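You operate a simulated robot arm through the tools that you are given. There is no shell and no other tool.

You run a simulated robot arm. Do the job below in one go: nothing can be reset, and whatever is moved stays where it is left.

Task
Set the controls near the lip between slides five and six. At the end: the station six bar selector is turned to 200; the station six seconds selector is turned to 24; the station six program selector is turned to 7; the station six breaths selector is turned to 0; whatever was shut is shut again. Leave all else as you found it, and nothing knocked over.
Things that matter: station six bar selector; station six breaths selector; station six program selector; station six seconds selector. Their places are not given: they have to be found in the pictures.

It is judged by the outcome, as a careful person would: the job done as asked, and still so three seconds after it is handed in. It fails if anything else is knocked over, pushed out of place, dropped, spilled or broken.

Robot
A 7-joint arm with a three-finger gripper, fixed in place. Base frame: the origin is on the floor under the middle of its stand, x ahead of it, y to its left, z up. Units: mm, rad, N and s.
It reaches about 1342 mm from its shoulder. Its first joint turns from -2.897 to 2.897 rad. Payload 2.69 kg.
Tool frame: the origin (TCP) lies between the finger pads and is the grasp point; the fingertips stand 30 mm ahead of it; z points along the fingers, y is the line along which they close. The gripper opens to 128 mm; its body begins 117 mm behind the TCP.
Orientation is told as [roll, pitch, yaw] about the base's x, y, z axes, in that order, counted from this pose: with the fingers straight down and closing along the base's y, the tool's x points along the base's -x, its y along +y and its z along -z.

Tools
- The arm moves only by the tool send_rows. Its argument "plan" is a list of rows, each a list of 2 entries, a list of its own where there are three numbers: the shift along the tool's x, y, z in units of 30 mm (1.0 is 30 mm), then the turn, a rotation vector about the tool's x, y, z in units of 6 degrees (1.0 is 6 degrees). In form: [[[dx, dy, dz], [rx, ry, rz]], ...]. A call has 1 to 20 rows; each row shifts and turns the commanded pose from where the row before left it, along the tool's axes as they then stand. "fingers" is the gripper command, from -1 (shut) to 1 (fully open), values between in proportion, set as the call begins (left out, the last holds). A call with a number of a shift or a turn outside -1 to 1 is refused whole. A row lasts 0.2 s, in which the tool goes at most 50 mm and 0.15 rad; a call with a longer step from one row to the next is refused whole, and so is a gripper value outside its range. A pose out of reach is approached as far as the arm can. The call stops where the force on the tool passes 40 N (or 10 N more than at its start, if that is more) or the arm is blocked; 0.2 s more then pass. The fingers move at their own pace (about 127 mm/s each) and stop on an object; they squeeze with about 26 N. The grip force told is the motor's: it shows also when the fingers shut on nothing. Time passes only in rows, and 0.2 s behind the last, so rows that do not move let the fingers close. It gives the time, the measured TCP pose, the force on the tool (base axes), the opening and the grip force at its end, in the units of the frame above (readings bear some noise), with the torque about the TCP (base axes, N m) and any sound that the robot's microphone picked up, and new pictures: "pictures" is both (left out), scene, wrist or none.
- Cameras (640 x 400 px; columns grow to the right, rows downward): "scene" is fixed at [401.1, -499.6, 2005.9]; the picture's right is [0.96, -0.26, 0.00], its down [-0.15, -0.55, -0.82] and it looks along [0.22, 0.80, -0.57] (base axes); focal length 369 px, centre (320, 200). "wrist" rides on the gripper at [58, 54, -131] in the tool frame; the picture's right is [-0.68, 0.74, 0.00], its down [-0.62, -0.57, -0.55] and it looks along [-0.40, -0.37, 0.84] (tool axes); focal length 234 px, centre (320, 200).
- raise_lower(by): moves the trunk up (or, below 0, down) by that many mm; the arm rides with it, the base frame stays. It gives what a move gives, with no picture.
- locate(camera, pixels): for up to 12 pixels [column, row] of the newest picture of that camera ("zoom" is the newest enlarged one), the place [x, y, z] in the base frame of the surface seen there, good to about 2 mm. The clock stands still meanwhile.
- inspect(camera, box): a new picture of the part [left, top, right, bottom] of that camera's present view, enlarged. The clock stands still meanwhile.
- sign_off(): hands the job in; it is judged then, once.

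Open the gripper and draw the arm clear of the work before you hand the job in, unless the task says otherwise.

The tools are called after "Request:" by a JSON object that holds its "fn" and its "kwargs". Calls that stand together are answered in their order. send_rows: Moves the arm, as the interface text tells. Its arguments: {"type":"object","properties":{"plan":{"type":"array"},"fingers":{"type":"number"},"pictures":{"type":"string","enum":["both","scene","wrist","none"]}},"required":["plan"]} The other tools are called the same way: raise_lower (by) moves the trunk up or down; locate (camera, pixels) gives the place of the surface under pixels of a picture; inspect (camera, box) takes an enlarged picture of a part of a camera's view; sign_off () hands the job in.

At the start:

```text
clock: 0.0
ee_pos: [402.6, 265.7, 1494.7]
tcp_rot: [0.001, 0.0, 0.0]
contact_force: [0.5, 0.7, 0.8]
moment: [0.04, -0.01, -0.01]
width: 127.9
gripper_force: 0.1
trunk travel left (down, up): [-225.0, 125.0]
```

scene: 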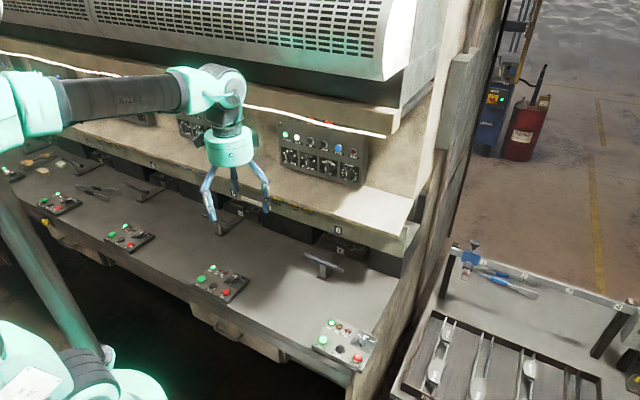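
wrist: 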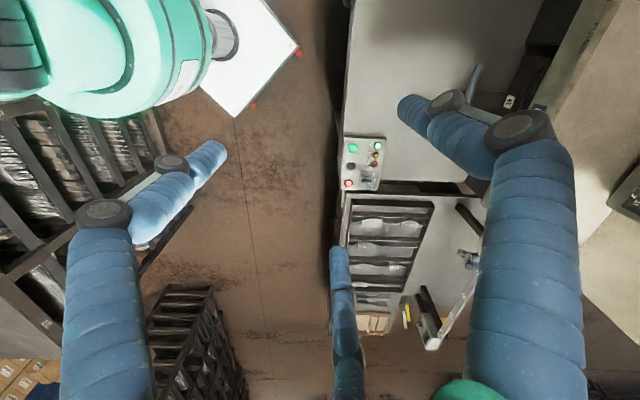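

The scene shows a panel with dials around (320,150) and several small control boxes along the bench. I'll enlarge those areas to identify stations and labels.

Request:
{"fn": "inspect", "kwargs": {"camera": "scene", "box": [260, 100, 420, 200]}}

Request:
{"fn": "inspect", "kwargs": {"camera": "scene", "box": [180, 220, 400, 390]}}

Request:
{"fn": "inspect", "kwargs": {"camera": "scene", "box": [0, 100, 200, 260]}}

```text
4.00 times, centred on (340, 150) of scene
```

zoom: 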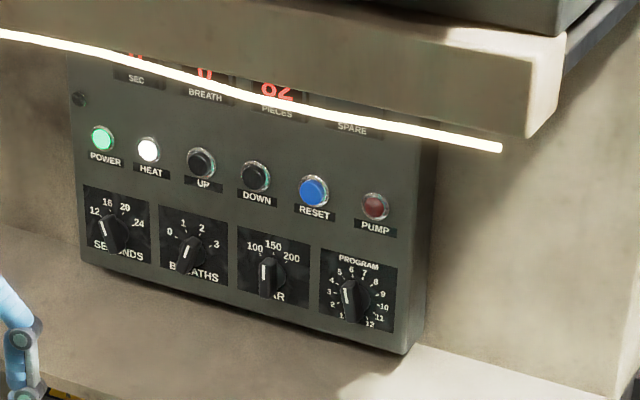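

```text
2.35 times, centred on (290, 305) of scene
```

zoom: 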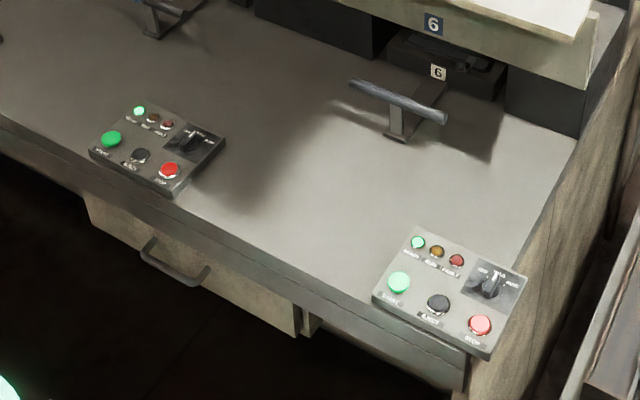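

```text
2.50 times, centred on (100, 180) of scene
```

zoom: 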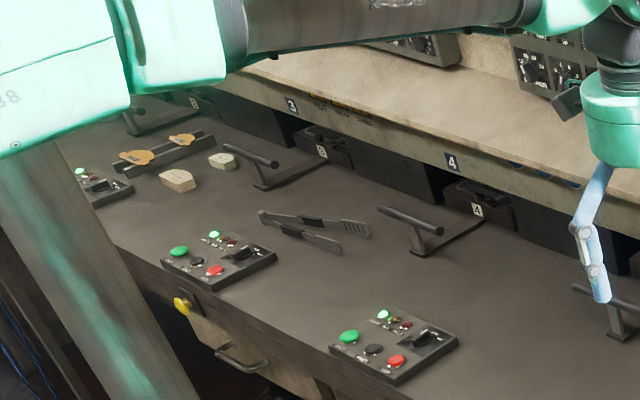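

The panel at (320,150) carries SECONDS, BREATHS, BAR and PROGRAM dials; other panels and a drawer also exist. I'll look at other parts and measure where the panel and station numbers are.

Request:
{"fn": "locate", "kwargs": {"camera": "scene", "pixels": [[290, 157], [308, 161], [327, 167], [347, 173], [338, 230], [318, 265], [240, 210], [345, 340], [222, 282], [240, 335], [275, 345], [350, 185]]}}

Request:
{"fn": "inspect", "kwargs": {"camera": "scene", "box": [140, 100, 300, 200]}}

Request:
{"fn": "inspect", "kwargs": {"camera": "scene", "box": [200, 180, 400, 305]}}

Request:
{"fn": "inspect", "kwargs": {"camera": "scene", "box": [180, 270, 380, 395]}}

Request:
{"fn": "inspect", "kwargs": {"camera": "scene", "box": [0, 0, 480, 140]}}

```text
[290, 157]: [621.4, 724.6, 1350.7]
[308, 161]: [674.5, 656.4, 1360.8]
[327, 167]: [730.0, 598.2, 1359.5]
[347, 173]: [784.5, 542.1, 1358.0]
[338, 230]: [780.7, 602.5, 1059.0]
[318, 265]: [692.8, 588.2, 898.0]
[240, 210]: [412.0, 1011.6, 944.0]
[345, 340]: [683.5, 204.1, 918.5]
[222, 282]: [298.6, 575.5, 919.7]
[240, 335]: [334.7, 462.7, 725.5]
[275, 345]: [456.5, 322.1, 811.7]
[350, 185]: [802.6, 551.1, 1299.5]
```

```text
4.00 times, centred on (220, 150) of scene
```

zoom: 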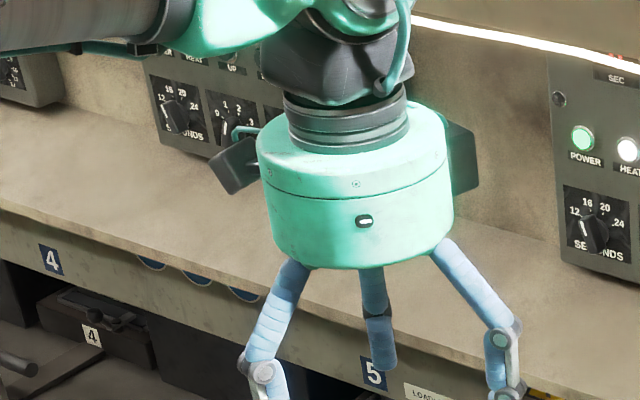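

```text
3.20 times, centred on (300, 242) of scene
```

zoom: 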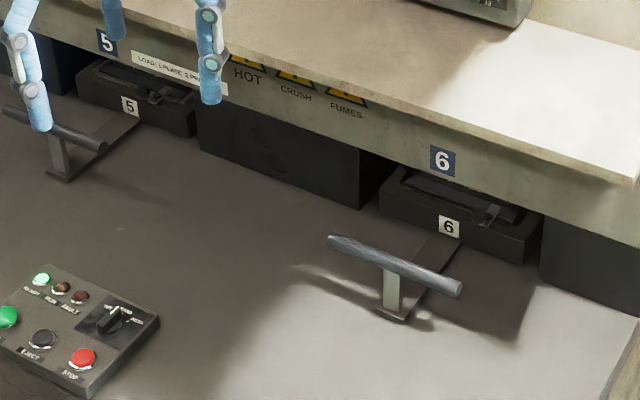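

```text
3.20 times, centred on (280, 332) of scene
```

zoom: 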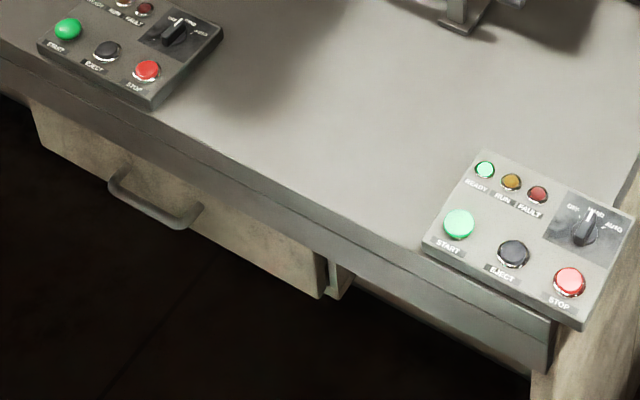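

```text
1.33 times, centred on (240, 70) of scene
```

zoom: 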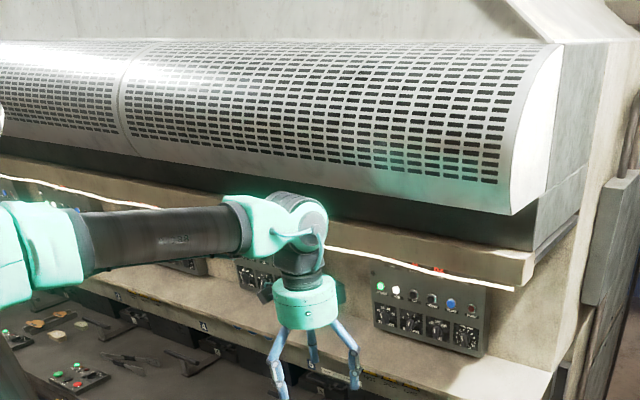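

The station-six panel appears to be the one around (320,155), near the lip between slides 5 and 6. I'll zoom tightly on each dial to read present positions, and check for any cover.

Request:
{"fn": "inspect", "kwargs": {"camera": "scene", "box": [276, 142, 320, 172]}}

Request:
{"fn": "inspect", "kwargs": {"camera": "scene", "box": [316, 152, 364, 188]}}

Request:
{"fn": "locate", "kwargs": {"camera": "scene", "pixels": [[280, 133], [282, 148], [281, 163], [366, 150], [360, 185], [340, 140], [300, 146], [325, 158], [338, 164], [318, 174]]}}

Request:
{"fn": "locate", "kwargs": {"camera": "scene", "pixels": [[233, 193], [241, 213], [340, 250], [200, 205], [300, 270], [340, 195], [390, 210], [420, 232], [330, 120], [260, 170], [400, 130], [300, 100]]}}

```text
13.33 times, centred on (298, 157) of scene
```

zoom: 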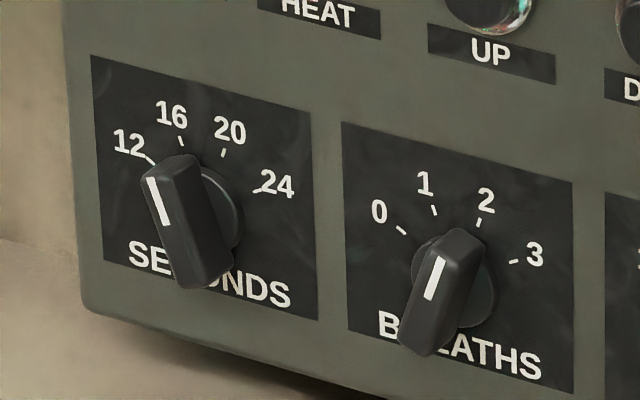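

```text
11.11 times, centred on (340, 170) of scene
```

zoom: 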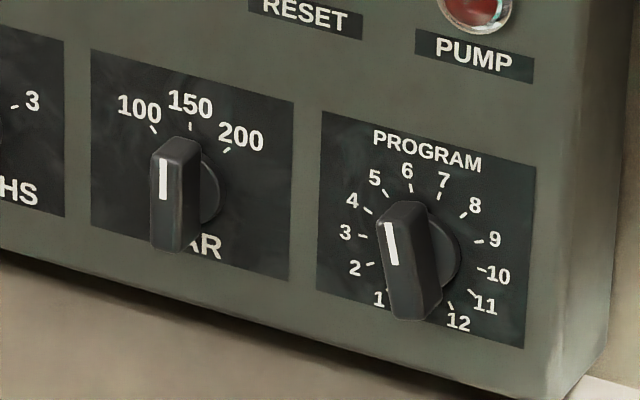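

```text
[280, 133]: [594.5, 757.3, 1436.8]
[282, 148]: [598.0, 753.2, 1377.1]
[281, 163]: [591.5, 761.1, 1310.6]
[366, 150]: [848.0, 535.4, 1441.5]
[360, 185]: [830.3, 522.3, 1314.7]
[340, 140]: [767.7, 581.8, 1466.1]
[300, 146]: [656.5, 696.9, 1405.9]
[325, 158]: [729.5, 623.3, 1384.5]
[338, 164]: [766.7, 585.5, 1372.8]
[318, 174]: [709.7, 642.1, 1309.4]
```

```text
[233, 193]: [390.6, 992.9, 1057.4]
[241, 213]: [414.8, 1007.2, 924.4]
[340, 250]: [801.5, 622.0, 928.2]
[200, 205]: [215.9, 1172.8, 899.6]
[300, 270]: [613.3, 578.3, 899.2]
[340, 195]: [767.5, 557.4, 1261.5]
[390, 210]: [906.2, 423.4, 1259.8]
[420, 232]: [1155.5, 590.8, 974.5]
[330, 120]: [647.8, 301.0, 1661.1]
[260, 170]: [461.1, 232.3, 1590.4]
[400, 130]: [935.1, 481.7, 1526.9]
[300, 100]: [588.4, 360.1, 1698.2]
```

The dials currently read: SECONDS near 12, BREATHS near 1–2, BAR near 100–150, PROGRAM around 5–6. I need the surrounding geometry (shelf, light bar, overhang), so I'll sample points around the panel.

Request:
{"fn": "locate", "kwargs": {"camera": "scene", "pixels": [[318, 178], [318, 182], [318, 188], [318, 195], [318, 202], [318, 208], [318, 214], [318, 220], [318, 226], [380, 160], [380, 190], [400, 170]]}}

Request:
{"fn": "locate", "kwargs": {"camera": "scene", "pixels": [[300, 122], [320, 128], [340, 132], [360, 135], [380, 137], [300, 116], [300, 110], [350, 125], [350, 118], [350, 110], [390, 115], [340, 90]]}}

Request:
{"fn": "inspect", "kwargs": {"camera": "scene", "box": [270, 106, 390, 181]}}

```text
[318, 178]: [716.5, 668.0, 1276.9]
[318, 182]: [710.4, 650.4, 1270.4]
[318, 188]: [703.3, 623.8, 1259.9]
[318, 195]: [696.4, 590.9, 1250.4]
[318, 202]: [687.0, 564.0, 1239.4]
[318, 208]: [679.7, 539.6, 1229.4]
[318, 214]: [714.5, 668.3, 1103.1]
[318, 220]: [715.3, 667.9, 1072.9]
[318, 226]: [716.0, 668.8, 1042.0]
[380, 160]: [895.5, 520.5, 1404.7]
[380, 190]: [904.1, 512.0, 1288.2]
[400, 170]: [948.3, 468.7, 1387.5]
```

```text
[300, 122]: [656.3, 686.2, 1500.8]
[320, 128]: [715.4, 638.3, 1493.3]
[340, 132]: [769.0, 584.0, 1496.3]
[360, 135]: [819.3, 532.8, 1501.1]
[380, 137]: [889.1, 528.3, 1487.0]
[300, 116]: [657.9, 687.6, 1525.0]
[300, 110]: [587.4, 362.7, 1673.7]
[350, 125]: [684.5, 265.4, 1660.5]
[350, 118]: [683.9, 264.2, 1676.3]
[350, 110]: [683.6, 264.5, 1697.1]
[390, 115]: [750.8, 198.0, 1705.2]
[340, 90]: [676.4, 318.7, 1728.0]
```

```text
5.33 times, centred on (330, 144) of scene
```

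zoom: 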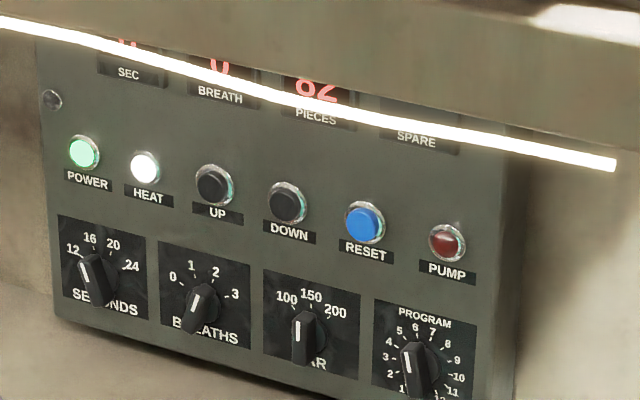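

The panel face is vertical at about 45° (normal toward the robot), dials at z≈1355, with a sloped shelf below (z≈1230–1277) and an overhang at z≈1655 in front. I'll start turning the tool from pointing down toward the panel while moving forward, in a first half.

Request:
{"fn": "send_rows", "kwargs": {"plan": [[[-0.29, 0.427, 0.21], [-0.7071, -0.7071, 0]], [[-0.272, 0.41, 0.262], [-0.7071, -0.7071, 0]], [[-0.251, 0.388, 0.311], [-0.7071, -0.7071, 0]], [[-0.226, 0.364, 0.356], [-0.7071, -0.7071, 0]], [[-0.199, 0.336, 0.398], [-0.7071, -0.7071, 0]], [[-0.168, 0.305, 0.435], [-0.7071, -0.7071, 0]], [[-0.134, 0.271, 0.468], [-0.7071, -0.7071, 0]], [[-0.098, 0.236, 0.495], [-0.7071, -0.7071, 0]]], "pictures": "both"}}

```text
clock: 1.8
ee_pos: [472.7, 369.8, 1444.4]
tcp_rot: [0.665, -0.555, -0.194]
contact_force: [0.1, 0.1, 0.8]
moment: [-0.01, -0.01, 0.02]
width: 127.8
gripper_force: 0.0
trunk travel left (down, up): [-225.0, 125.0]
```

scene: 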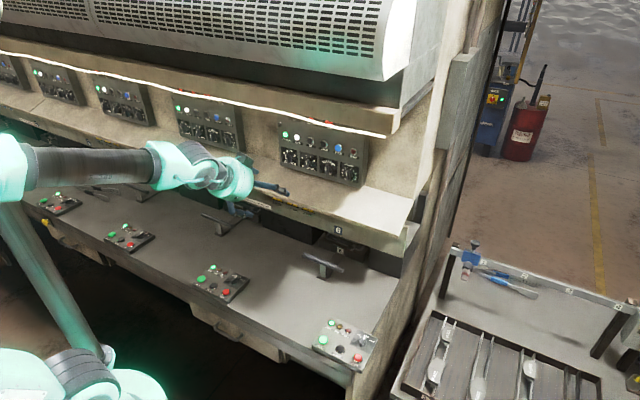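
wrist: 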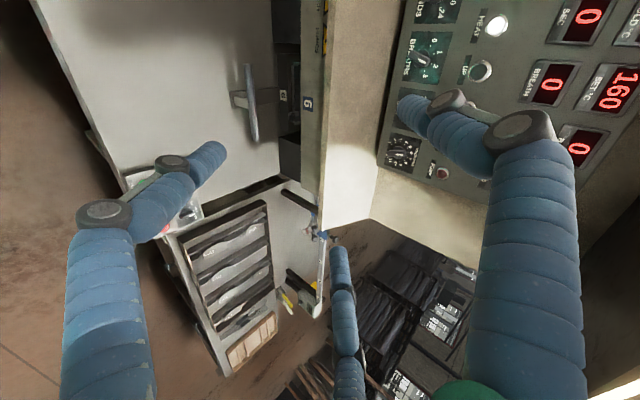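

The rotation is proceeding freely and the wrist camera now sees the panel at the upper right (displays, dials). I'll complete the rotation to horizontal.

Request:
{"fn": "send_rows", "kwargs": {"plan": [[[-0.061, 0.198, 0.517], [-0.7071, -0.7071, 0]], [[-0.022, 0.159, 0.534], [-0.7071, -0.7071, 0]], [[0.018, 0.119, 0.544], [-0.7071, -0.7071, 0]], [[0.0585, 0.079, 0.549], [-0.7071, -0.7071, 0]], [[0.099, 0.038, 0.547], [-0.7071, -0.7071, 0]], [[0.139, -0.002, 0.54], [-0.7071, -0.7071, 0]], [[0.179, -0.042, 0.526], [-0.7071, -0.7071, 0]]], "pictures": "both"}}

```text
clock: 3.4
ee_pos: [511.0, 455.8, 1399.0]
tcp_rot: [1.361, -0.788, -0.575]
contact_force: [2.9, -1.4, 0.3]
moment: [0.07, 0.23, 0.31]
width: 127.8
gripper_force: 0.1
out of reach, approached as far as the arm can: row 5, 6
trunk travel left (down, up): [-225.0, 125.0]
```

scene: 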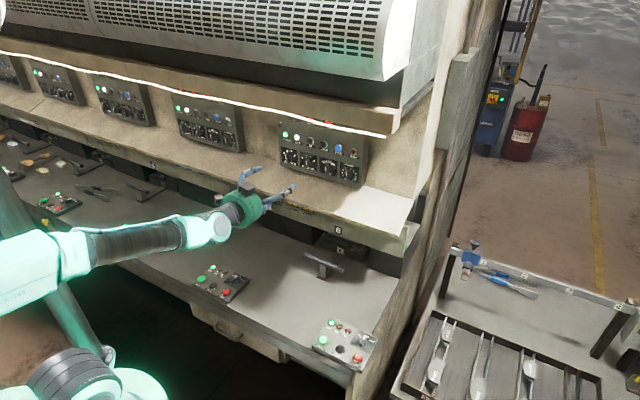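
wrist: 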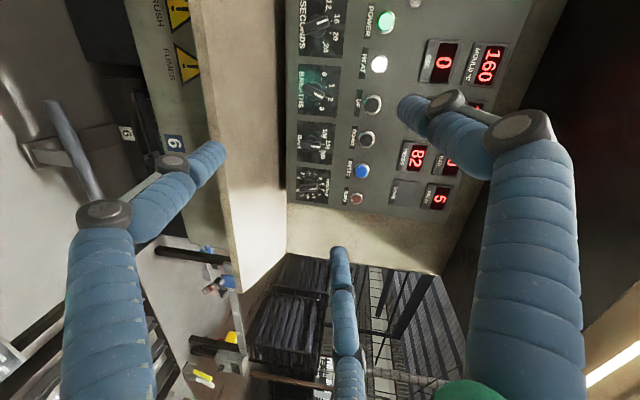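

Readings suggest the tool is still ~8° short of horizontal (rows 5, 6 out of reach, perhaps lag). I'll hold one row to see where it settles.

Request:
{"fn": "send_rows", "kwargs": {"plan": [[[0, 0, 0], [0, 0, 0]], [[0, 0, 0], [0, 0, 0]]], "pictures": "none"}}

```text
clock: 4.0
ee_pos: [510.7, 453.6, 1400.9]
tcp_rot: [1.374, -0.76, -0.601]
contact_force: [0.5, 0.3, -0.8]
moment: [0.03, 0.0, 0.02]
width: 127.7
gripper_force: 0.0
trunk travel left (down, up): [-225.0, 125.0]
```

It settled short of horizontal, so a joint may be limiting. I'll measure the arm's link positions to understand its posture.

Request:
{"fn": "locate", "kwargs": {"camera": "scene", "pixels": [[20, 265], [70, 248], [130, 240], [175, 232], [210, 228], [240, 210], [275, 198], [245, 178], [30, 330], [60, 370], [20, 230], [110, 380]]}}

Request:
{"fn": "inspect", "kwargs": {"camera": "scene", "box": [0, 150, 320, 350]}}

```text
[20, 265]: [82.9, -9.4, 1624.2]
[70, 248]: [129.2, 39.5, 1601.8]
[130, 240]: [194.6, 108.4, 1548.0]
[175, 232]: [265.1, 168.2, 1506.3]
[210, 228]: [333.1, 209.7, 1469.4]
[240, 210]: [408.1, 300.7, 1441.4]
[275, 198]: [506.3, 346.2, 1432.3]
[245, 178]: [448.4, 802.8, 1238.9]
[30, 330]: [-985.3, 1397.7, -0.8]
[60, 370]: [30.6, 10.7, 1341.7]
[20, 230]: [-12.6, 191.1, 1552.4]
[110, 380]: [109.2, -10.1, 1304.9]
```

```text
2.00 times, centred on (160, 250) of scene
```

zoom: 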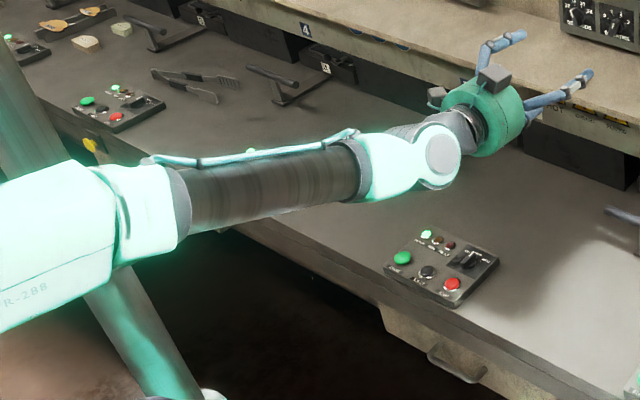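

The forearm slopes down about 25° with the wrist nearly straight; the tool z is about (0.67,0.73,-0.14). I'll try the remaining small correction to see if the arm follows.

Request:
{"fn": "send_rows", "kwargs": {"plan": [[[0, 0, 0], [-0.326, -0.634, 0]], [[0, 0, 0], [-0.326, -0.634, 0]], [[0, 0, 0], [0, 0, 0]]], "pictures": "none"}}

```text
clock: 4.8
ee_pos: [520.7, 437.9, 1407.3]
tcp_rot: [1.565, -0.774, -0.763]
contact_force: [0.3, -0.2, 0.1]
moment: [0.01, -0.02, 0.02]
width: 128.1
gripper_force: 0.0
out of reach, approached as far as the arm can: row 2
trunk travel left (down, up): [-225.0, 125.0]
```

Orientation is now close to the goal. I'll check settling, then test a 100 mm trunk lowering to move away from this marginal posture.

Request:
{"fn": "raise_lower", "kwargs": {"by": -80}}

Request:
{"fn": "send_rows", "kwargs": {"plan": [[[0, 0, 0], [0, 0, 0]]], "pictures": "both"}}

```text
clock: 6.0
ee_pos: [522.1, 437.4, 1327.6]
tcp_rot: [1.565, -0.773, -0.763]
contact_force: [-0.4, 0.3, 0.0]
moment: [-0.01, 0.0, 0.01]
width: 128.0
gripper_force: 0.1
trunk travel left (down, up): [-145.0, 205.0]
```

```text
clock: 6.4
ee_pos: [521.5, 437.4, 1325.9]
tcp_rot: [1.564, -0.776, -0.761]
contact_force: [-0.1, 0.2, 0.1]
moment: [0.0, -0.01, -0.03]
width: 128.0
gripper_force: 0.0
trunk travel left (down, up): [-145.0, 205.0]
```

scene: 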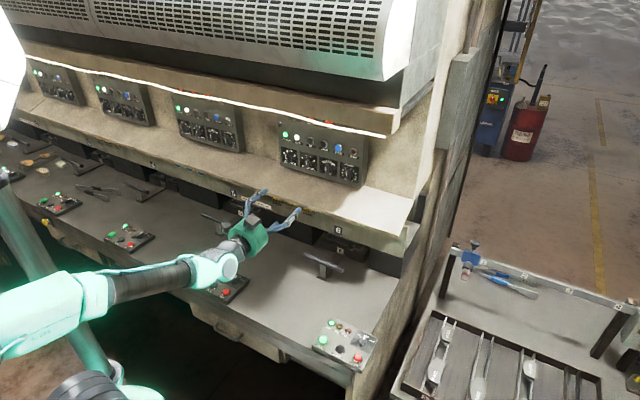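
wrist: 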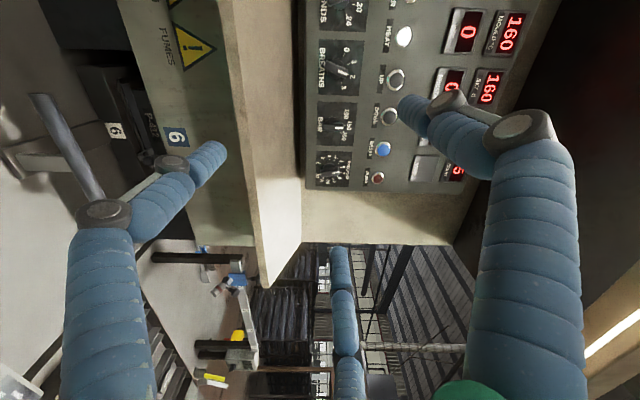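

The dials are visible in the wrist view around (335,15), (342,70), (335,125), (332,168). I'll zoom in there for accurate dial angles.

Request:
{"fn": "inspect", "kwargs": {"camera": "wrist", "box": [300, 0, 396, 60]}}

Request:
{"fn": "inspect", "kwargs": {"camera": "wrist", "box": [296, 90, 392, 190]}}

Request:
{"fn": "inspect", "kwargs": {"camera": "wrist", "box": [300, 30, 396, 100]}}

```text
6.67 times, centred on (348, 30) of wrist
```

zoom: 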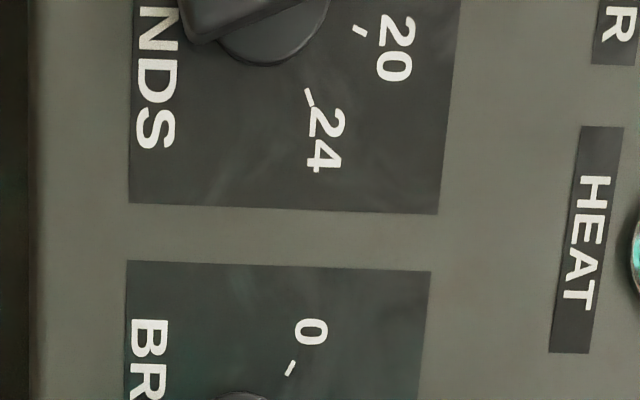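

```text
4.00 times, centred on (344, 140) of wrist
```

zoom: 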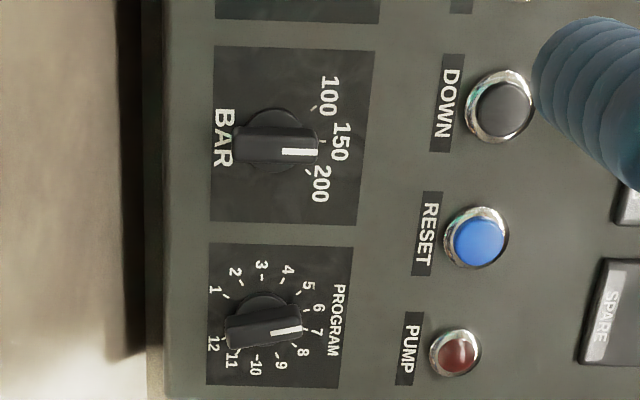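

```text
5.71 times, centred on (348, 65) of wrist
```

zoom: 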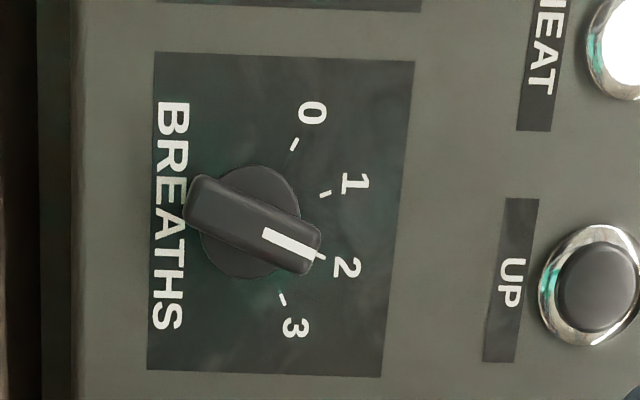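

BREATHS is at 2, BAR at 150, PROGRAM near 6, SECONDS near 16. I'll locate the ticks and knob in this BREATHS zoom for precise geometry.

Request:
{"fn": "locate", "kwargs": {"camera": "zoom", "pixels": [[294, 145], [325, 193], [320, 257], [283, 299], [268, 180], [235, 262], [312, 262], [192, 200], [250, 225], [160, 56], [410, 65], [150, 367]]}}

Request:
{"fn": "inspect", "kwargs": {"camera": "scene", "box": [276, 142, 320, 172]}}

```text
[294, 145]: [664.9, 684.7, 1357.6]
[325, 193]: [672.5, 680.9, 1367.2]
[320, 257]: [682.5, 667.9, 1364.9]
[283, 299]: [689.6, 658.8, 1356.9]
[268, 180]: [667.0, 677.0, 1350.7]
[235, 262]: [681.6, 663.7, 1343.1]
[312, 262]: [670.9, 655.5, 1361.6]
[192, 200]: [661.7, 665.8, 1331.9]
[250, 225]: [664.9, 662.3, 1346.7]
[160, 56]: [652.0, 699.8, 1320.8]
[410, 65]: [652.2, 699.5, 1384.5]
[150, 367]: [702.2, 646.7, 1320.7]
```

```text
13.33 times, centred on (298, 157) of scene
```

zoom: 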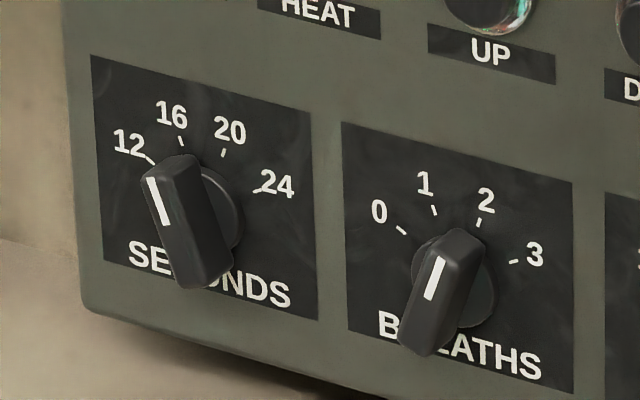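

BREATHS dial centre works out to about (u≈4, z≈1347) with ticks at ±20°/±60°, wing face ~18 mm off the panel. Now I'll locate the SECONDS dial points in the newest zoom.

Request:
{"fn": "locate", "kwargs": {"camera": "zoom", "pixels": [[150, 159], [180, 141], [223, 153], [259, 190], [182, 162], [200, 275], [160, 178], [190, 250], [94, 60], [306, 118], [107, 258], [315, 314]]}}

Request:
{"fn": "inspect", "kwargs": {"camera": "wrist", "box": [308, 100, 372, 140]}}

```text
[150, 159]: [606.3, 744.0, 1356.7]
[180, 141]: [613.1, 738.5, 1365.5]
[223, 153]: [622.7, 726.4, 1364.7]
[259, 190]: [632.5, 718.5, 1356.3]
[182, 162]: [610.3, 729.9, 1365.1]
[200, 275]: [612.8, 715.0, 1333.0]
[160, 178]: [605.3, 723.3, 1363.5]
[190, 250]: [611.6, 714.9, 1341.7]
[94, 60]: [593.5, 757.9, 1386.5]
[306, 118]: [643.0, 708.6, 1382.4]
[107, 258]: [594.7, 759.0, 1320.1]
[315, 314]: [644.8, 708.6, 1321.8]
```

```text
10.00 times, centred on (340, 120) of wrist
```

zoom: 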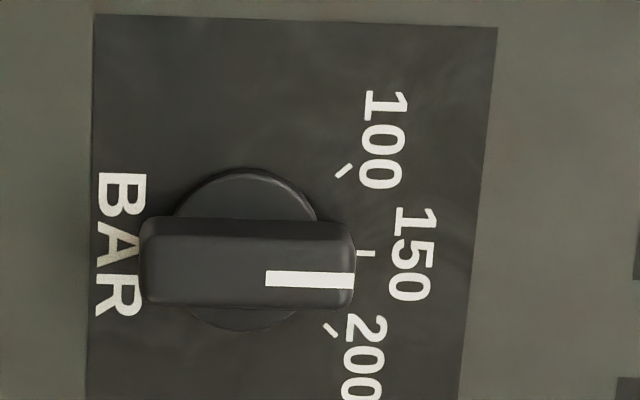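

SECONDS centre ≈ (u −79, z 1346), pointing at 16. Now I locate the BAR dial points and enlarge PROGRAM.

Request:
{"fn": "locate", "kwargs": {"camera": "zoom", "pixels": [[344, 171], [366, 254], [331, 329], [345, 260], [150, 262], [345, 285], [275, 278], [245, 175], [240, 325], [95, 18], [493, 32], [250, 262]]}}

Request:
{"fn": "inspect", "kwargs": {"camera": "wrist", "box": [306, 146, 370, 186]}}

```text
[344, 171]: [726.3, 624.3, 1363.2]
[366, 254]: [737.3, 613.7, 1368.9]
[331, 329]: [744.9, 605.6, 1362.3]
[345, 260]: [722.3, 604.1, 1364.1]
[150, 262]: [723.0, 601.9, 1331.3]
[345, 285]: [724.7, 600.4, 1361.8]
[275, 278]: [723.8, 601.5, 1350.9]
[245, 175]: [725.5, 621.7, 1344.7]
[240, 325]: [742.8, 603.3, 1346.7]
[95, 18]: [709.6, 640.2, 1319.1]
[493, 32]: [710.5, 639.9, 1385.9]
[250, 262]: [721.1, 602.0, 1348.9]
```

```text
10.00 times, centred on (338, 166) of wrist
```

zoom: 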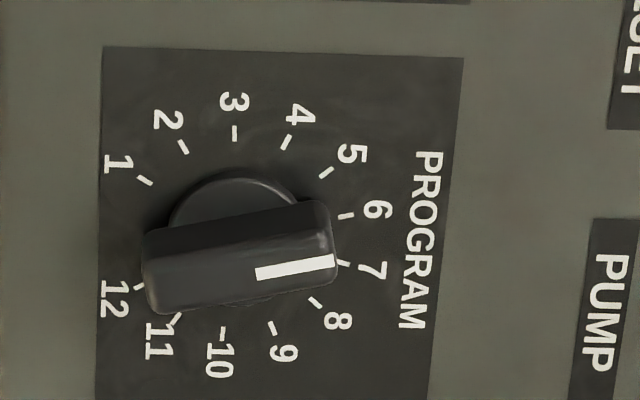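

BAR centre ≈ (u 85.5, z 1346), 150 → 200 is about +40°. Now locate the PROGRAM ticks.

Request:
{"fn": "locate", "kwargs": {"camera": "zoom", "pixels": [[145, 181], [183, 146], [235, 132], [287, 142], [326, 172], [345, 216], [343, 263], [315, 302], [274, 327], [222, 332], [320, 225], [160, 270]]}}

Request:
{"fn": "inspect", "kwargs": {"camera": "scene", "box": [330, 155, 366, 188]}}

```text
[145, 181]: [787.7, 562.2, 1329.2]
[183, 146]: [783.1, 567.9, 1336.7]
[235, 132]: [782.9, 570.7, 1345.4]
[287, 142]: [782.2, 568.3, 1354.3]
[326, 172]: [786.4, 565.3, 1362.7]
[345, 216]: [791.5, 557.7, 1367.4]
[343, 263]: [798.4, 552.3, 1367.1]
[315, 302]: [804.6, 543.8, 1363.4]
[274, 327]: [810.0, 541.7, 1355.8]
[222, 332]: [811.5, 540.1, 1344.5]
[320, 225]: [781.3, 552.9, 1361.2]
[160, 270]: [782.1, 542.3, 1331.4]
```

```text
12.12 times, centred on (348, 172) of scene
```

zoom: 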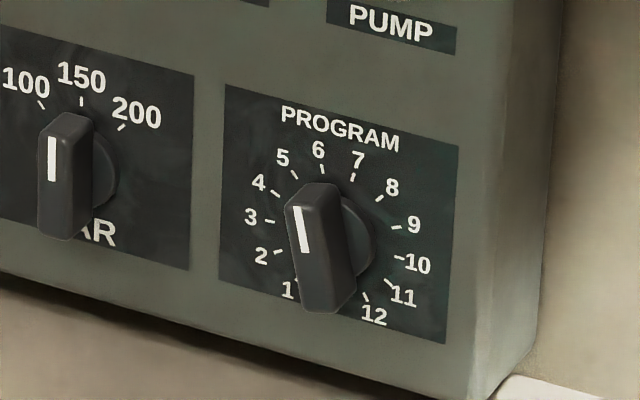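

PROGRAM centre ≈ (u 170.5, z 1346), pointing at 6 (−13.6°), 7 is at +13.6°. Next I measure the buttons above the dials to know what the fingers must clear.

Request:
{"fn": "inspect", "kwargs": {"camera": "scene", "box": [270, 106, 390, 181]}}

Request:
{"fn": "locate", "kwargs": {"camera": "zoom", "pixels": [[83, 152], [145, 166], [211, 186], [287, 203], [361, 223], [443, 243], [361, 240], [335, 395], [200, 350], [440, 270], [505, 300], [52, 100]]}}

```text
5.33 times, centred on (330, 144) of scene
```

zoom: 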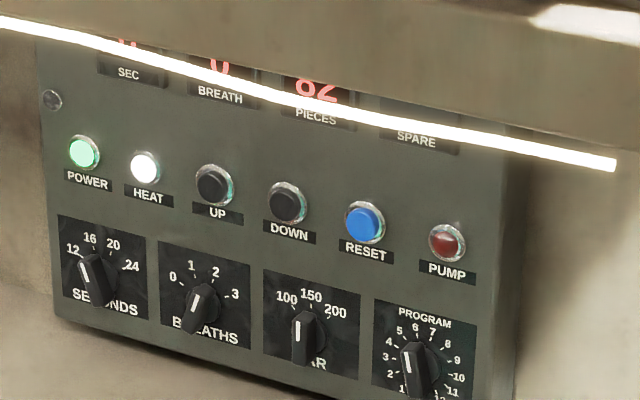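

```text
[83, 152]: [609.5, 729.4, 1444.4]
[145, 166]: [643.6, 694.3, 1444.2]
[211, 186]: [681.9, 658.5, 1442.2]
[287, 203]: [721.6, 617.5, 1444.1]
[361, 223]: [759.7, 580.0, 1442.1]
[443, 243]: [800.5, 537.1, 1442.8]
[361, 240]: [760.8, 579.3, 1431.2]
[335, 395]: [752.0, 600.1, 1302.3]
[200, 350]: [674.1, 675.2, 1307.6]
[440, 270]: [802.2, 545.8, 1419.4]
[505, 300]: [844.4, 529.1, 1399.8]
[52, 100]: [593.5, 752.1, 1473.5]
```

All four knobs sit at z≈1346 with ~83 mm spacing; buttons are ~97 mm above, so there's room for partly closed fingers. I'll move in line with BAR (u≈85.5), roll the tool 45° so the thumb points up, and partly close the fingers in free space to see their geometry.

Request:
{"fn": "send_rows", "kwargs": {"plan": [[[-0.274, -0.038, 0.6], [0, 0, 0]], [[-0.274, -0.038, 0.6], [0, 0, 0]], [[-0.274, -0.038, 0.6], [0, 0, 0]], [[-0.274, -0.038, 0.6], [0, 0, 0]], [[0, 0, 0], [0, 0, 0.9375]], [[0, 0, 0], [0, 0, 0.9375]], [[0, 0, 0], [0, 0, 0.9375]], [[0, 0, 0], [0, 0, 0.9375]], [[0, 0, 0], [0, 0, 0.9375]], [[0, 0, 0], [0, 0, 0.9375]], [[0, 0, 0], [0, 0, 0.9375]], [[0, 0, 0], [0, 0, 0.9375]], [[0, 0, 0], [0, 0, 0]]], "fingers": -0.2, "pictures": "both"}}

```text
clock: 9.2
ee_pos: [590.4, 471.5, 1346.3]
tcp_rot: [1.567, 0.009, -0.766]
contact_force: [-0.5, -0.3, -1.0]
moment: [0.1, 0.02, -0.06]
width: 51.0
gripper_force: 0.1
trunk travel left (down, up): [-145.0, 205.0]
```

scene: 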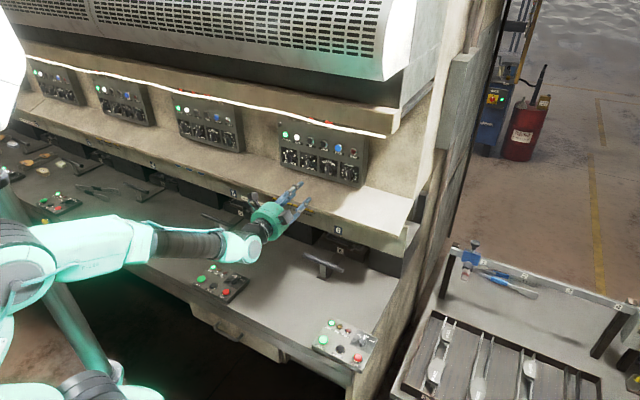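
wrist: 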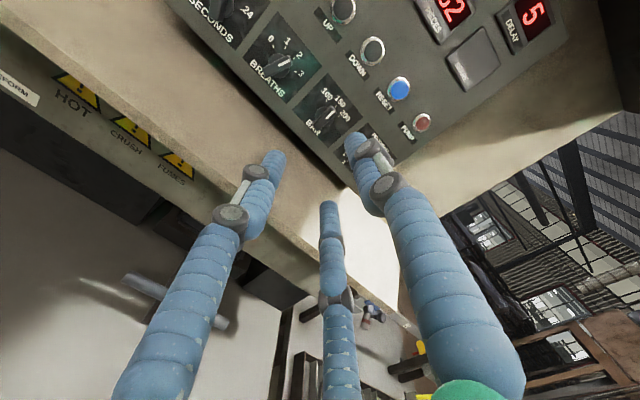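

The arm follows well: tool horizontal, thumb up, TCP at u≈84, d≈751 with 51 mm opening. I'll correct the 1° yaw and approach to d≈870 (fingertips ~40 mm short of the knob top) in front of BAR and check alignment.

Request:
{"fn": "send_rows", "kwargs": {"plan": [[[-0.043, 0, 0], [0, -0.18, 0]], [[0, 0, 0.8], [0, 0, 0]], [[0, 0, 0.8], [0, 0, 0]], [[0, 0, 0.8], [0, 0, 0]], [[0, 0, 0.8], [0, 0, 0]], [[0, 0, 0.77], [0, 0, 0]], [[0, 0, 0], [0, 0, 0]]], "pictures": "both"}}

```text
clock: 10.8
ee_pos: [677.1, 556.8, 1344.8]
tcp_rot: [1.565, 0.011, -0.778]
contact_force: [-0.3, 0.9, -0.6]
moment: [0.03, -0.02, -0.01]
width: 51.2
gripper_force: 0.0
trunk travel left (down, up): [-145.0, 205.0]
```

scene: 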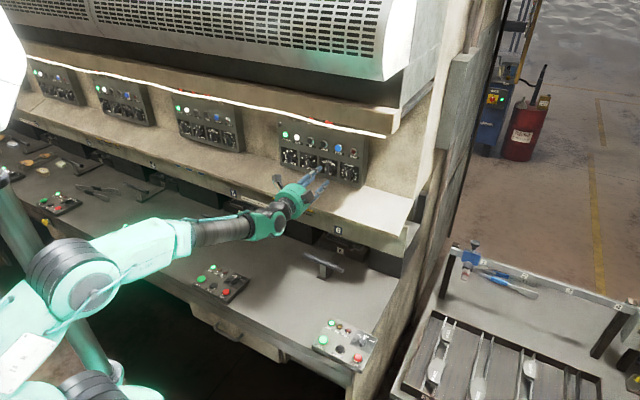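
wrist: 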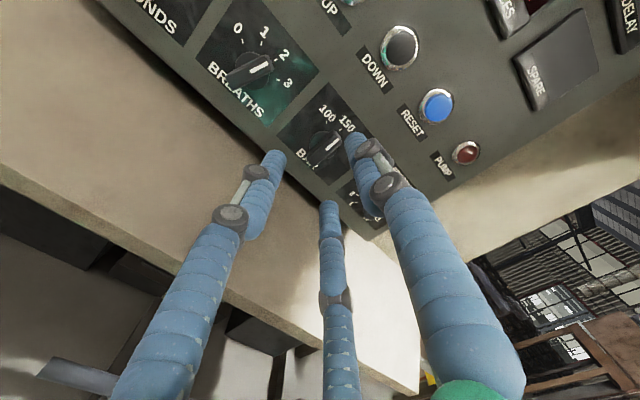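

BAR knob sits at about (325,140) in the wrist view, roughly between the fingers. I'll zoom to check its centre precisely against the tool axis.

Request:
{"fn": "inspect", "kwargs": {"camera": "wrist", "box": [272, 80, 400, 200]}}

```text
3.33 times, centred on (336, 140) of wrist
```

zoom: 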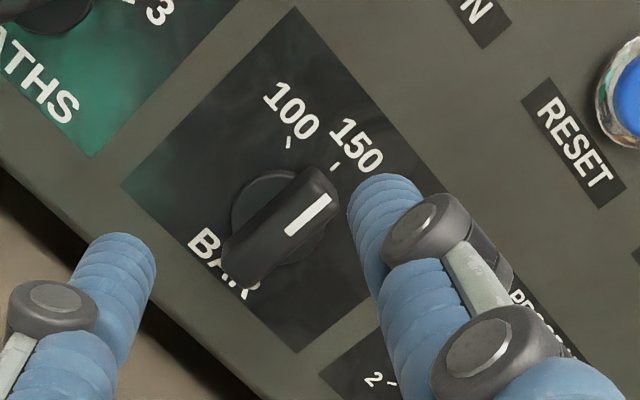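

Request:
{"fn": "locate", "kwargs": {"camera": "zoom", "pixels": [[288, 142], [334, 166], [322, 180], [242, 275], [283, 232], [235, 215], [265, 172], [310, 210], [294, 12], [125, 185], [384, 186], [110, 245]]}}

```text
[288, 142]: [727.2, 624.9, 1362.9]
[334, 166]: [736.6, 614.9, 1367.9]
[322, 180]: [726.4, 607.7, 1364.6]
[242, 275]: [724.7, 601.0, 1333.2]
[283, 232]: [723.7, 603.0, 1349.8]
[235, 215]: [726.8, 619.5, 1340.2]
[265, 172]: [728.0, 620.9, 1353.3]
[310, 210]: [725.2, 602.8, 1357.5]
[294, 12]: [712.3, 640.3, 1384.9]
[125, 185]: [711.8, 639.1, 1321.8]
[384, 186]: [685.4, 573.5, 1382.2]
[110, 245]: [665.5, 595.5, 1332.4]
```

Knob centre is ≈(u 86, z 1347) with wing from z≈1331 to 1366; TCP is at u 85.1, z 1344.8. I'll nudge and advance to d≈917 (fingertips ~9 mm off the panel face), slowly.

Request:
{"fn": "send_rows", "kwargs": {"plan": [[[-0.043, 0.093, 0], [-0.055, -0.067, -0.1]], [[0, 0, 0.3], [0, 0, 0]], [[0, 0, 0.3], [0, 0, 0]], [[0, 0, 0.3], [0, 0, 0]], [[0, 0, 0.3], [0, 0, 0]], [[0, 0, 0.28], [0, 0, 0]], [[0, 0, 0], [0, 0, 0]]], "pictures": "both"}}

Request:
{"fn": "inspect", "kwargs": {"camera": "wrist", "box": [240, 110, 400, 230]}}

Request:
{"fn": "inspect", "kwargs": {"camera": "scene", "box": [276, 130, 376, 205]}}

```text
clock: 12.4
ee_pos: [708.9, 584.6, 1349.1]
tcp_rot: [1.57, 0.001, -0.782]
contact_force: [0.1, 0.1, -0.7]
moment: [0.01, -0.01, -0.01]
width: 51.2
gripper_force: 0.0
trunk travel left (down, up): [-145.0, 205.0]
```

scene: 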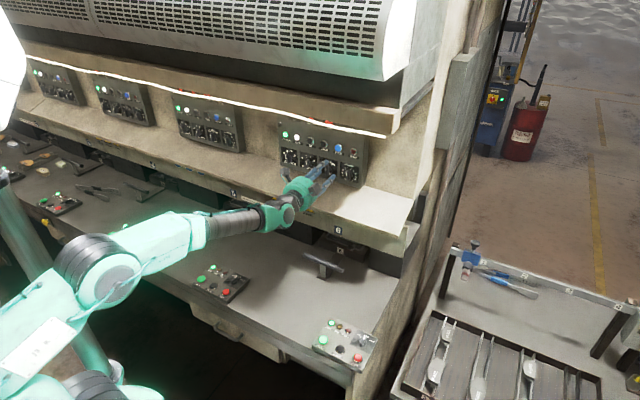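
wrist: 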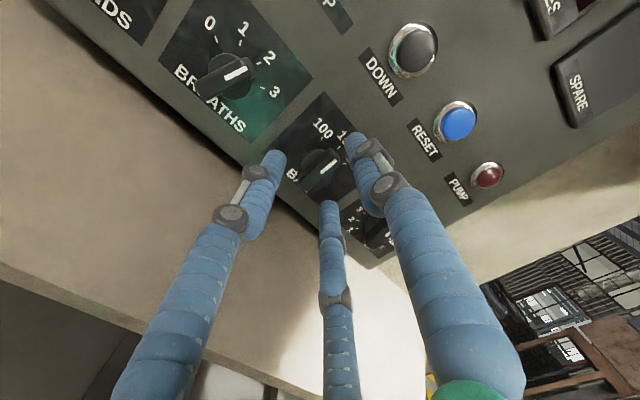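

```text
3.33 times, centred on (320, 170) of wrist
```

zoom: 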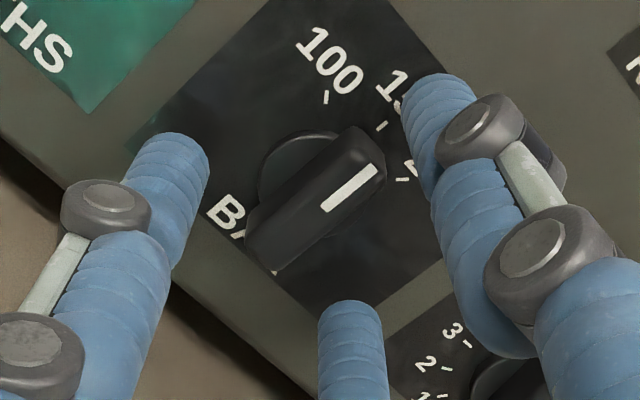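

```text
5.33 times, centred on (326, 168) of scene
```

zoom: 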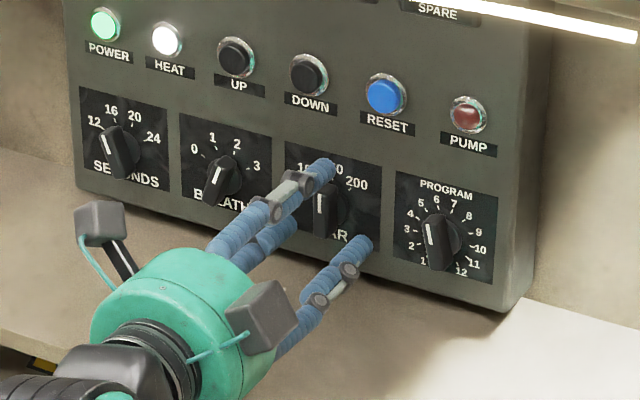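

The wing is between the three fingertips; TCP reads u≈87.9, z≈1349.1, d≈914.6. I'll locate fingertips and knob, and hold a row to refine the pose reading.

Request:
{"fn": "locate", "kwargs": {"camera": "wrist", "pixels": [[324, 168], [335, 155], [305, 190], [276, 154], [351, 136], [328, 204], [340, 163], [314, 152]]}}

Request:
{"fn": "send_rows", "kwargs": {"plan": [[[0, 0, 0], [0, 0, 0]]], "pictures": "none"}}

```text
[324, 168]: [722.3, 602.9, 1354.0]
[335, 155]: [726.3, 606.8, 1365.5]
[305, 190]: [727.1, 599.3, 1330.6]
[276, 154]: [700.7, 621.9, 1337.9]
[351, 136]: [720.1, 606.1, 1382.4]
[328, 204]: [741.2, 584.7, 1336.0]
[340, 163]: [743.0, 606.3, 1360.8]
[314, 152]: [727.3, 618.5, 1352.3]
```

```text
clock: 12.8
ee_pos: [710.0, 585.1, 1349.4]
tcp_rot: [1.569, 0.0, -0.781]
contact_force: [-0.4, 1.2, 0.5]
moment: [0.03, -0.01, -0.01]
width: 51.0
gripper_force: 0.0
trunk travel left (down, up): [-145.0, 205.0]
```

Offset from the knob centre is small (~2 mm). I'll correct it, advance ~2 mm, then close the fingers on the BAR wing.

Request:
{"fn": "send_rows", "kwargs": {"plan": [[[0.06, -0.06, 0.07], [0, 0, 0]], [[0, 0, 0], [0, 0, 0]]], "pictures": "none"}}

Request:
{"fn": "send_rows", "kwargs": {"plan": [[[0, 0, 0], [0, 0, 0]], [[0, 0, 0], [0, 0, 0]], [[0, 0, 0], [0, 0, 0]]], "fingers": -0.85, "pictures": "both"}}

Request:
{"fn": "inspect", "kwargs": {"camera": "wrist", "box": [240, 110, 400, 230]}}

```text
clock: 13.4
ee_pos: [710.7, 585.5, 1347.4]
tcp_rot: [1.57, -0.002, -0.781]
contact_force: [0.2, 0.5, -0.1]
moment: [-0.04, -0.03, 0.01]
width: 51.4
gripper_force: 0.0
out of reach, approached as far as the arm can: row 1
trunk travel left (down, up): [-145.0, 205.0]
```

```text
clock: 14.2
ee_pos: [709.9, 585.1, 1352.1]
tcp_rot: [1.574, 0.0, -0.782]
contact_force: [7.2, 4.3, 25.4]
moment: [0.44, -0.33, -0.05]
width: 26.6
gripper_force: 12.8
trunk travel left (down, up): [-145.0, 205.0]
```

scene: 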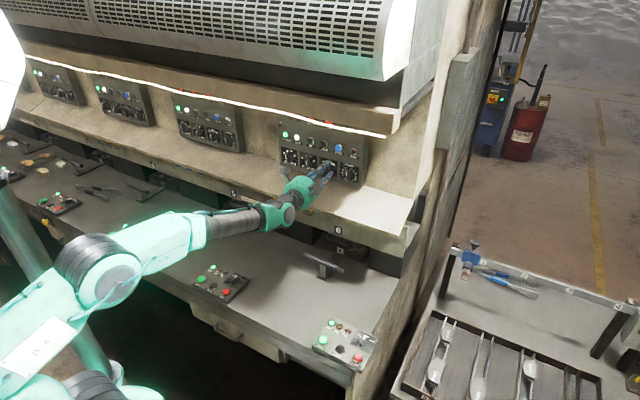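
wrist: 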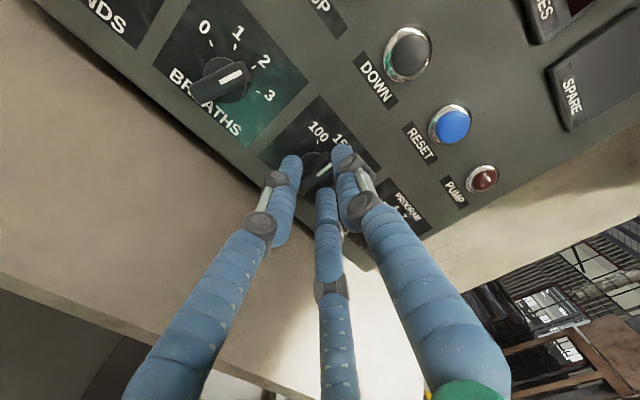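

```text
3.33 times, centred on (320, 170) of wrist
```

zoom: 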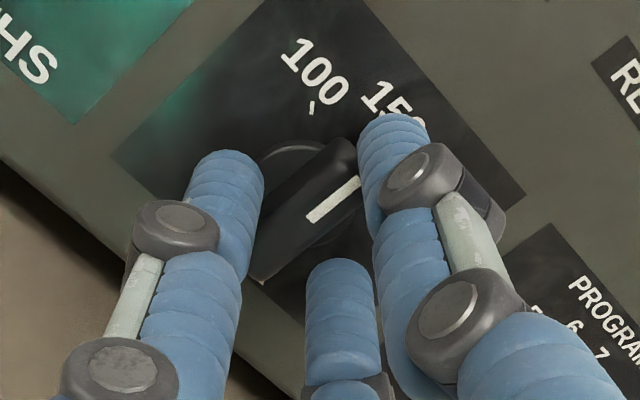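

Gripping with the thumb on the wing's tip pushes the hand up 5 mm (z force 25 N), so the fingers close equally and this is a poor hold. I'll open, back out, and roll −90° so the thumb presses the wing's side and the other two press the opposite side near its ends.

Request:
{"fn": "send_rows", "kwargs": {"plan": [[[0, 0, 0], [0, 0, 0]], [[0, 0, 0], [0, 0, 0]]], "fingers": -0.2, "pictures": "none"}}

Request:
{"fn": "send_rows", "kwargs": {"plan": [[[0, 0, -0.5], [0, 0, 0]], [[0, 0, -0.5], [0, 0, 0]], [[0, 0, -0.5], [0, 0, 0]], [[0, 0, -0.5], [0, 0, 0]], [[0, 0, 0], [0, 0, 0]]], "pictures": "none"}}

Request:
{"fn": "send_rows", "kwargs": {"plan": [[[0, 0, 0], [0, 0, -1]], [[0, 0, 0], [0, 0, -1]], [[0, 0, 0], [0, 0, -1]], [[0, 0, 0], [0, 0, -1]], [[0, 0, 0], [0, 0, -1]], [[0, 0, 0], [0, 0, -1]], [[0, 0, 0], [0, 0, -1]], [[0, 0, 0], [0, 0, -1]], [[0, 0, 0], [0, 0, -1]], [[0, 0, 0], [0, 0, -1]], [[0, 0, 0], [0, 0, -1]], [[0, 0, 0], [0, 0, -1]], [[0, 0, 0], [0, 0, -1]], [[0, 0, 0], [0, 0, -1]], [[0, 0, 0], [0, 0, -1]], [[0, 0, 0], [0, 0, 0]]], "pictures": "both"}}

```text
clock: 14.8
ee_pos: [710.4, 585.9, 1344.7]
tcp_rot: [1.568, 0.001, -0.783]
contact_force: [0.3, 0.3, 0.4]
moment: [0.01, 0.02, 0.02]
width: 51.1
gripper_force: 0.0
trunk travel left (down, up): [-145.0, 205.0]
```

```text
clock: 16.0
ee_pos: [667.8, 542.2, 1347.4]
tcp_rot: [1.572, 0.0, -0.783]
contact_force: [0.7, 0.3, 0.9]
moment: [-0.01, -0.02, 0.03]
width: 51.3
gripper_force: 0.0
trunk travel left (down, up): [-145.0, 205.0]
```

```text
clock: 19.4
ee_pos: [668.2, 542.7, 1347.8]
tcp_rot: [-1.127, -1.568, 1.913]
contact_force: [0.5, -0.2, 0.9]
moment: [0.01, 0.02, 0.0]
width: 51.2
gripper_force: 0.2
trunk travel left (down, up): [-145.0, 205.0]
```

scene: 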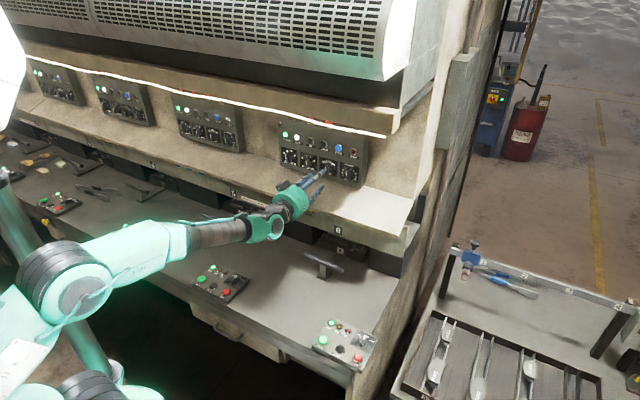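
wrist: 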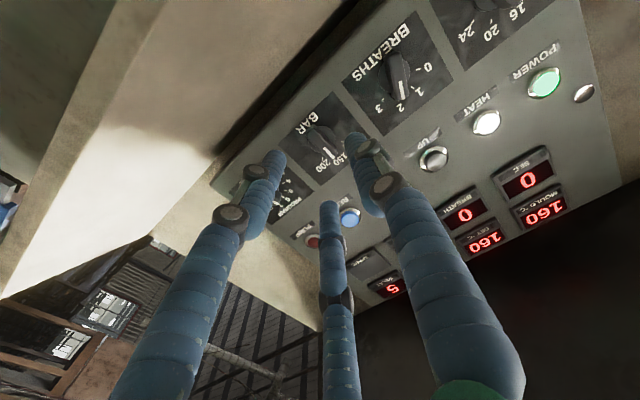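

Roll reached cleanly (thumb now to the left). I'll shift 2 mm right so the hand centre sits ~5 mm right of the BAR knob axis and advance to d≈917.

Request:
{"fn": "send_rows", "kwargs": {"plan": [[[0.017, -0.077, 0.2], [0, 0, 0]], [[0, 0, 0.31], [0, 0, 0]], [[0, 0, 0.31], [0, 0, 0]], [[0, 0, 0.31], [0, 0, 0]], [[0, 0, 0.31], [0, 0, 0]], [[0, 0, 0.31], [0, 0, 0]], [[0, 0, 0.28], [0, 0, 0]], [[0, 0, 0], [0, 0, 0]]], "pictures": "wrist"}}

Request:
{"fn": "inspect", "kwargs": {"camera": "wrist", "box": [240, 110, 400, 230]}}

Request:
{"fn": "inspect", "kwargs": {"camera": "scene", "box": [276, 130, 376, 205]}}

```text
clock: 21.2
ee_pos: [712.3, 583.6, 1347.9]
tcp_rot: [-0.583, -1.568, 1.369]
contact_force: [-0.2, -1.0, -0.6]
moment: [0.0, 0.01, -0.02]
width: 51.3
gripper_force: 0.0
trunk travel left (down, up): [-145.0, 205.0]
```

wrist: 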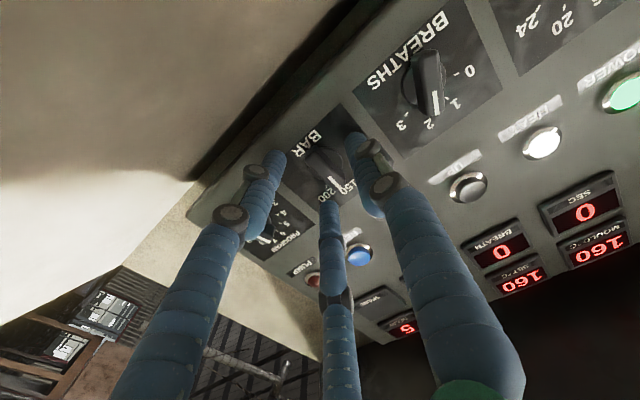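

```text
3.33 times, centred on (320, 170) of wrist
```

zoom: 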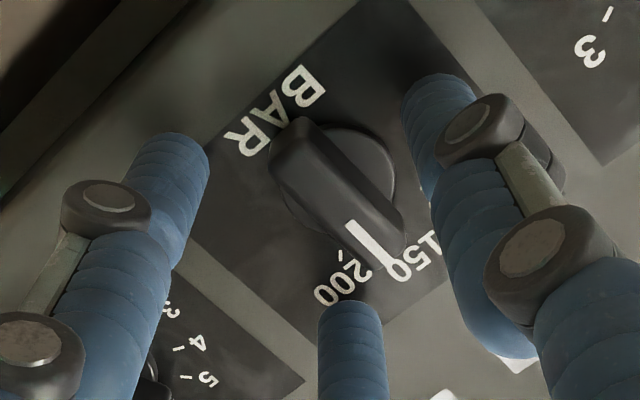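

```text
5.33 times, centred on (326, 168) of scene
```

zoom: 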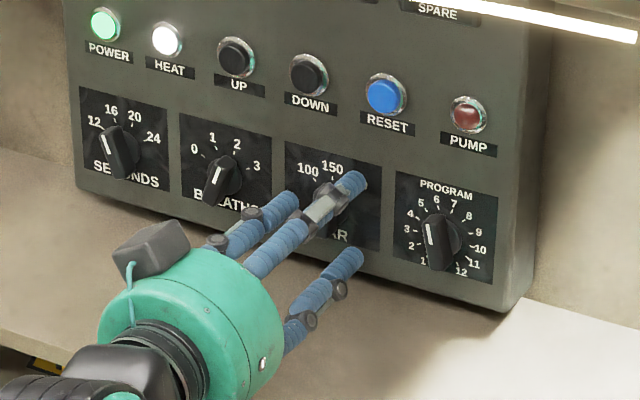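

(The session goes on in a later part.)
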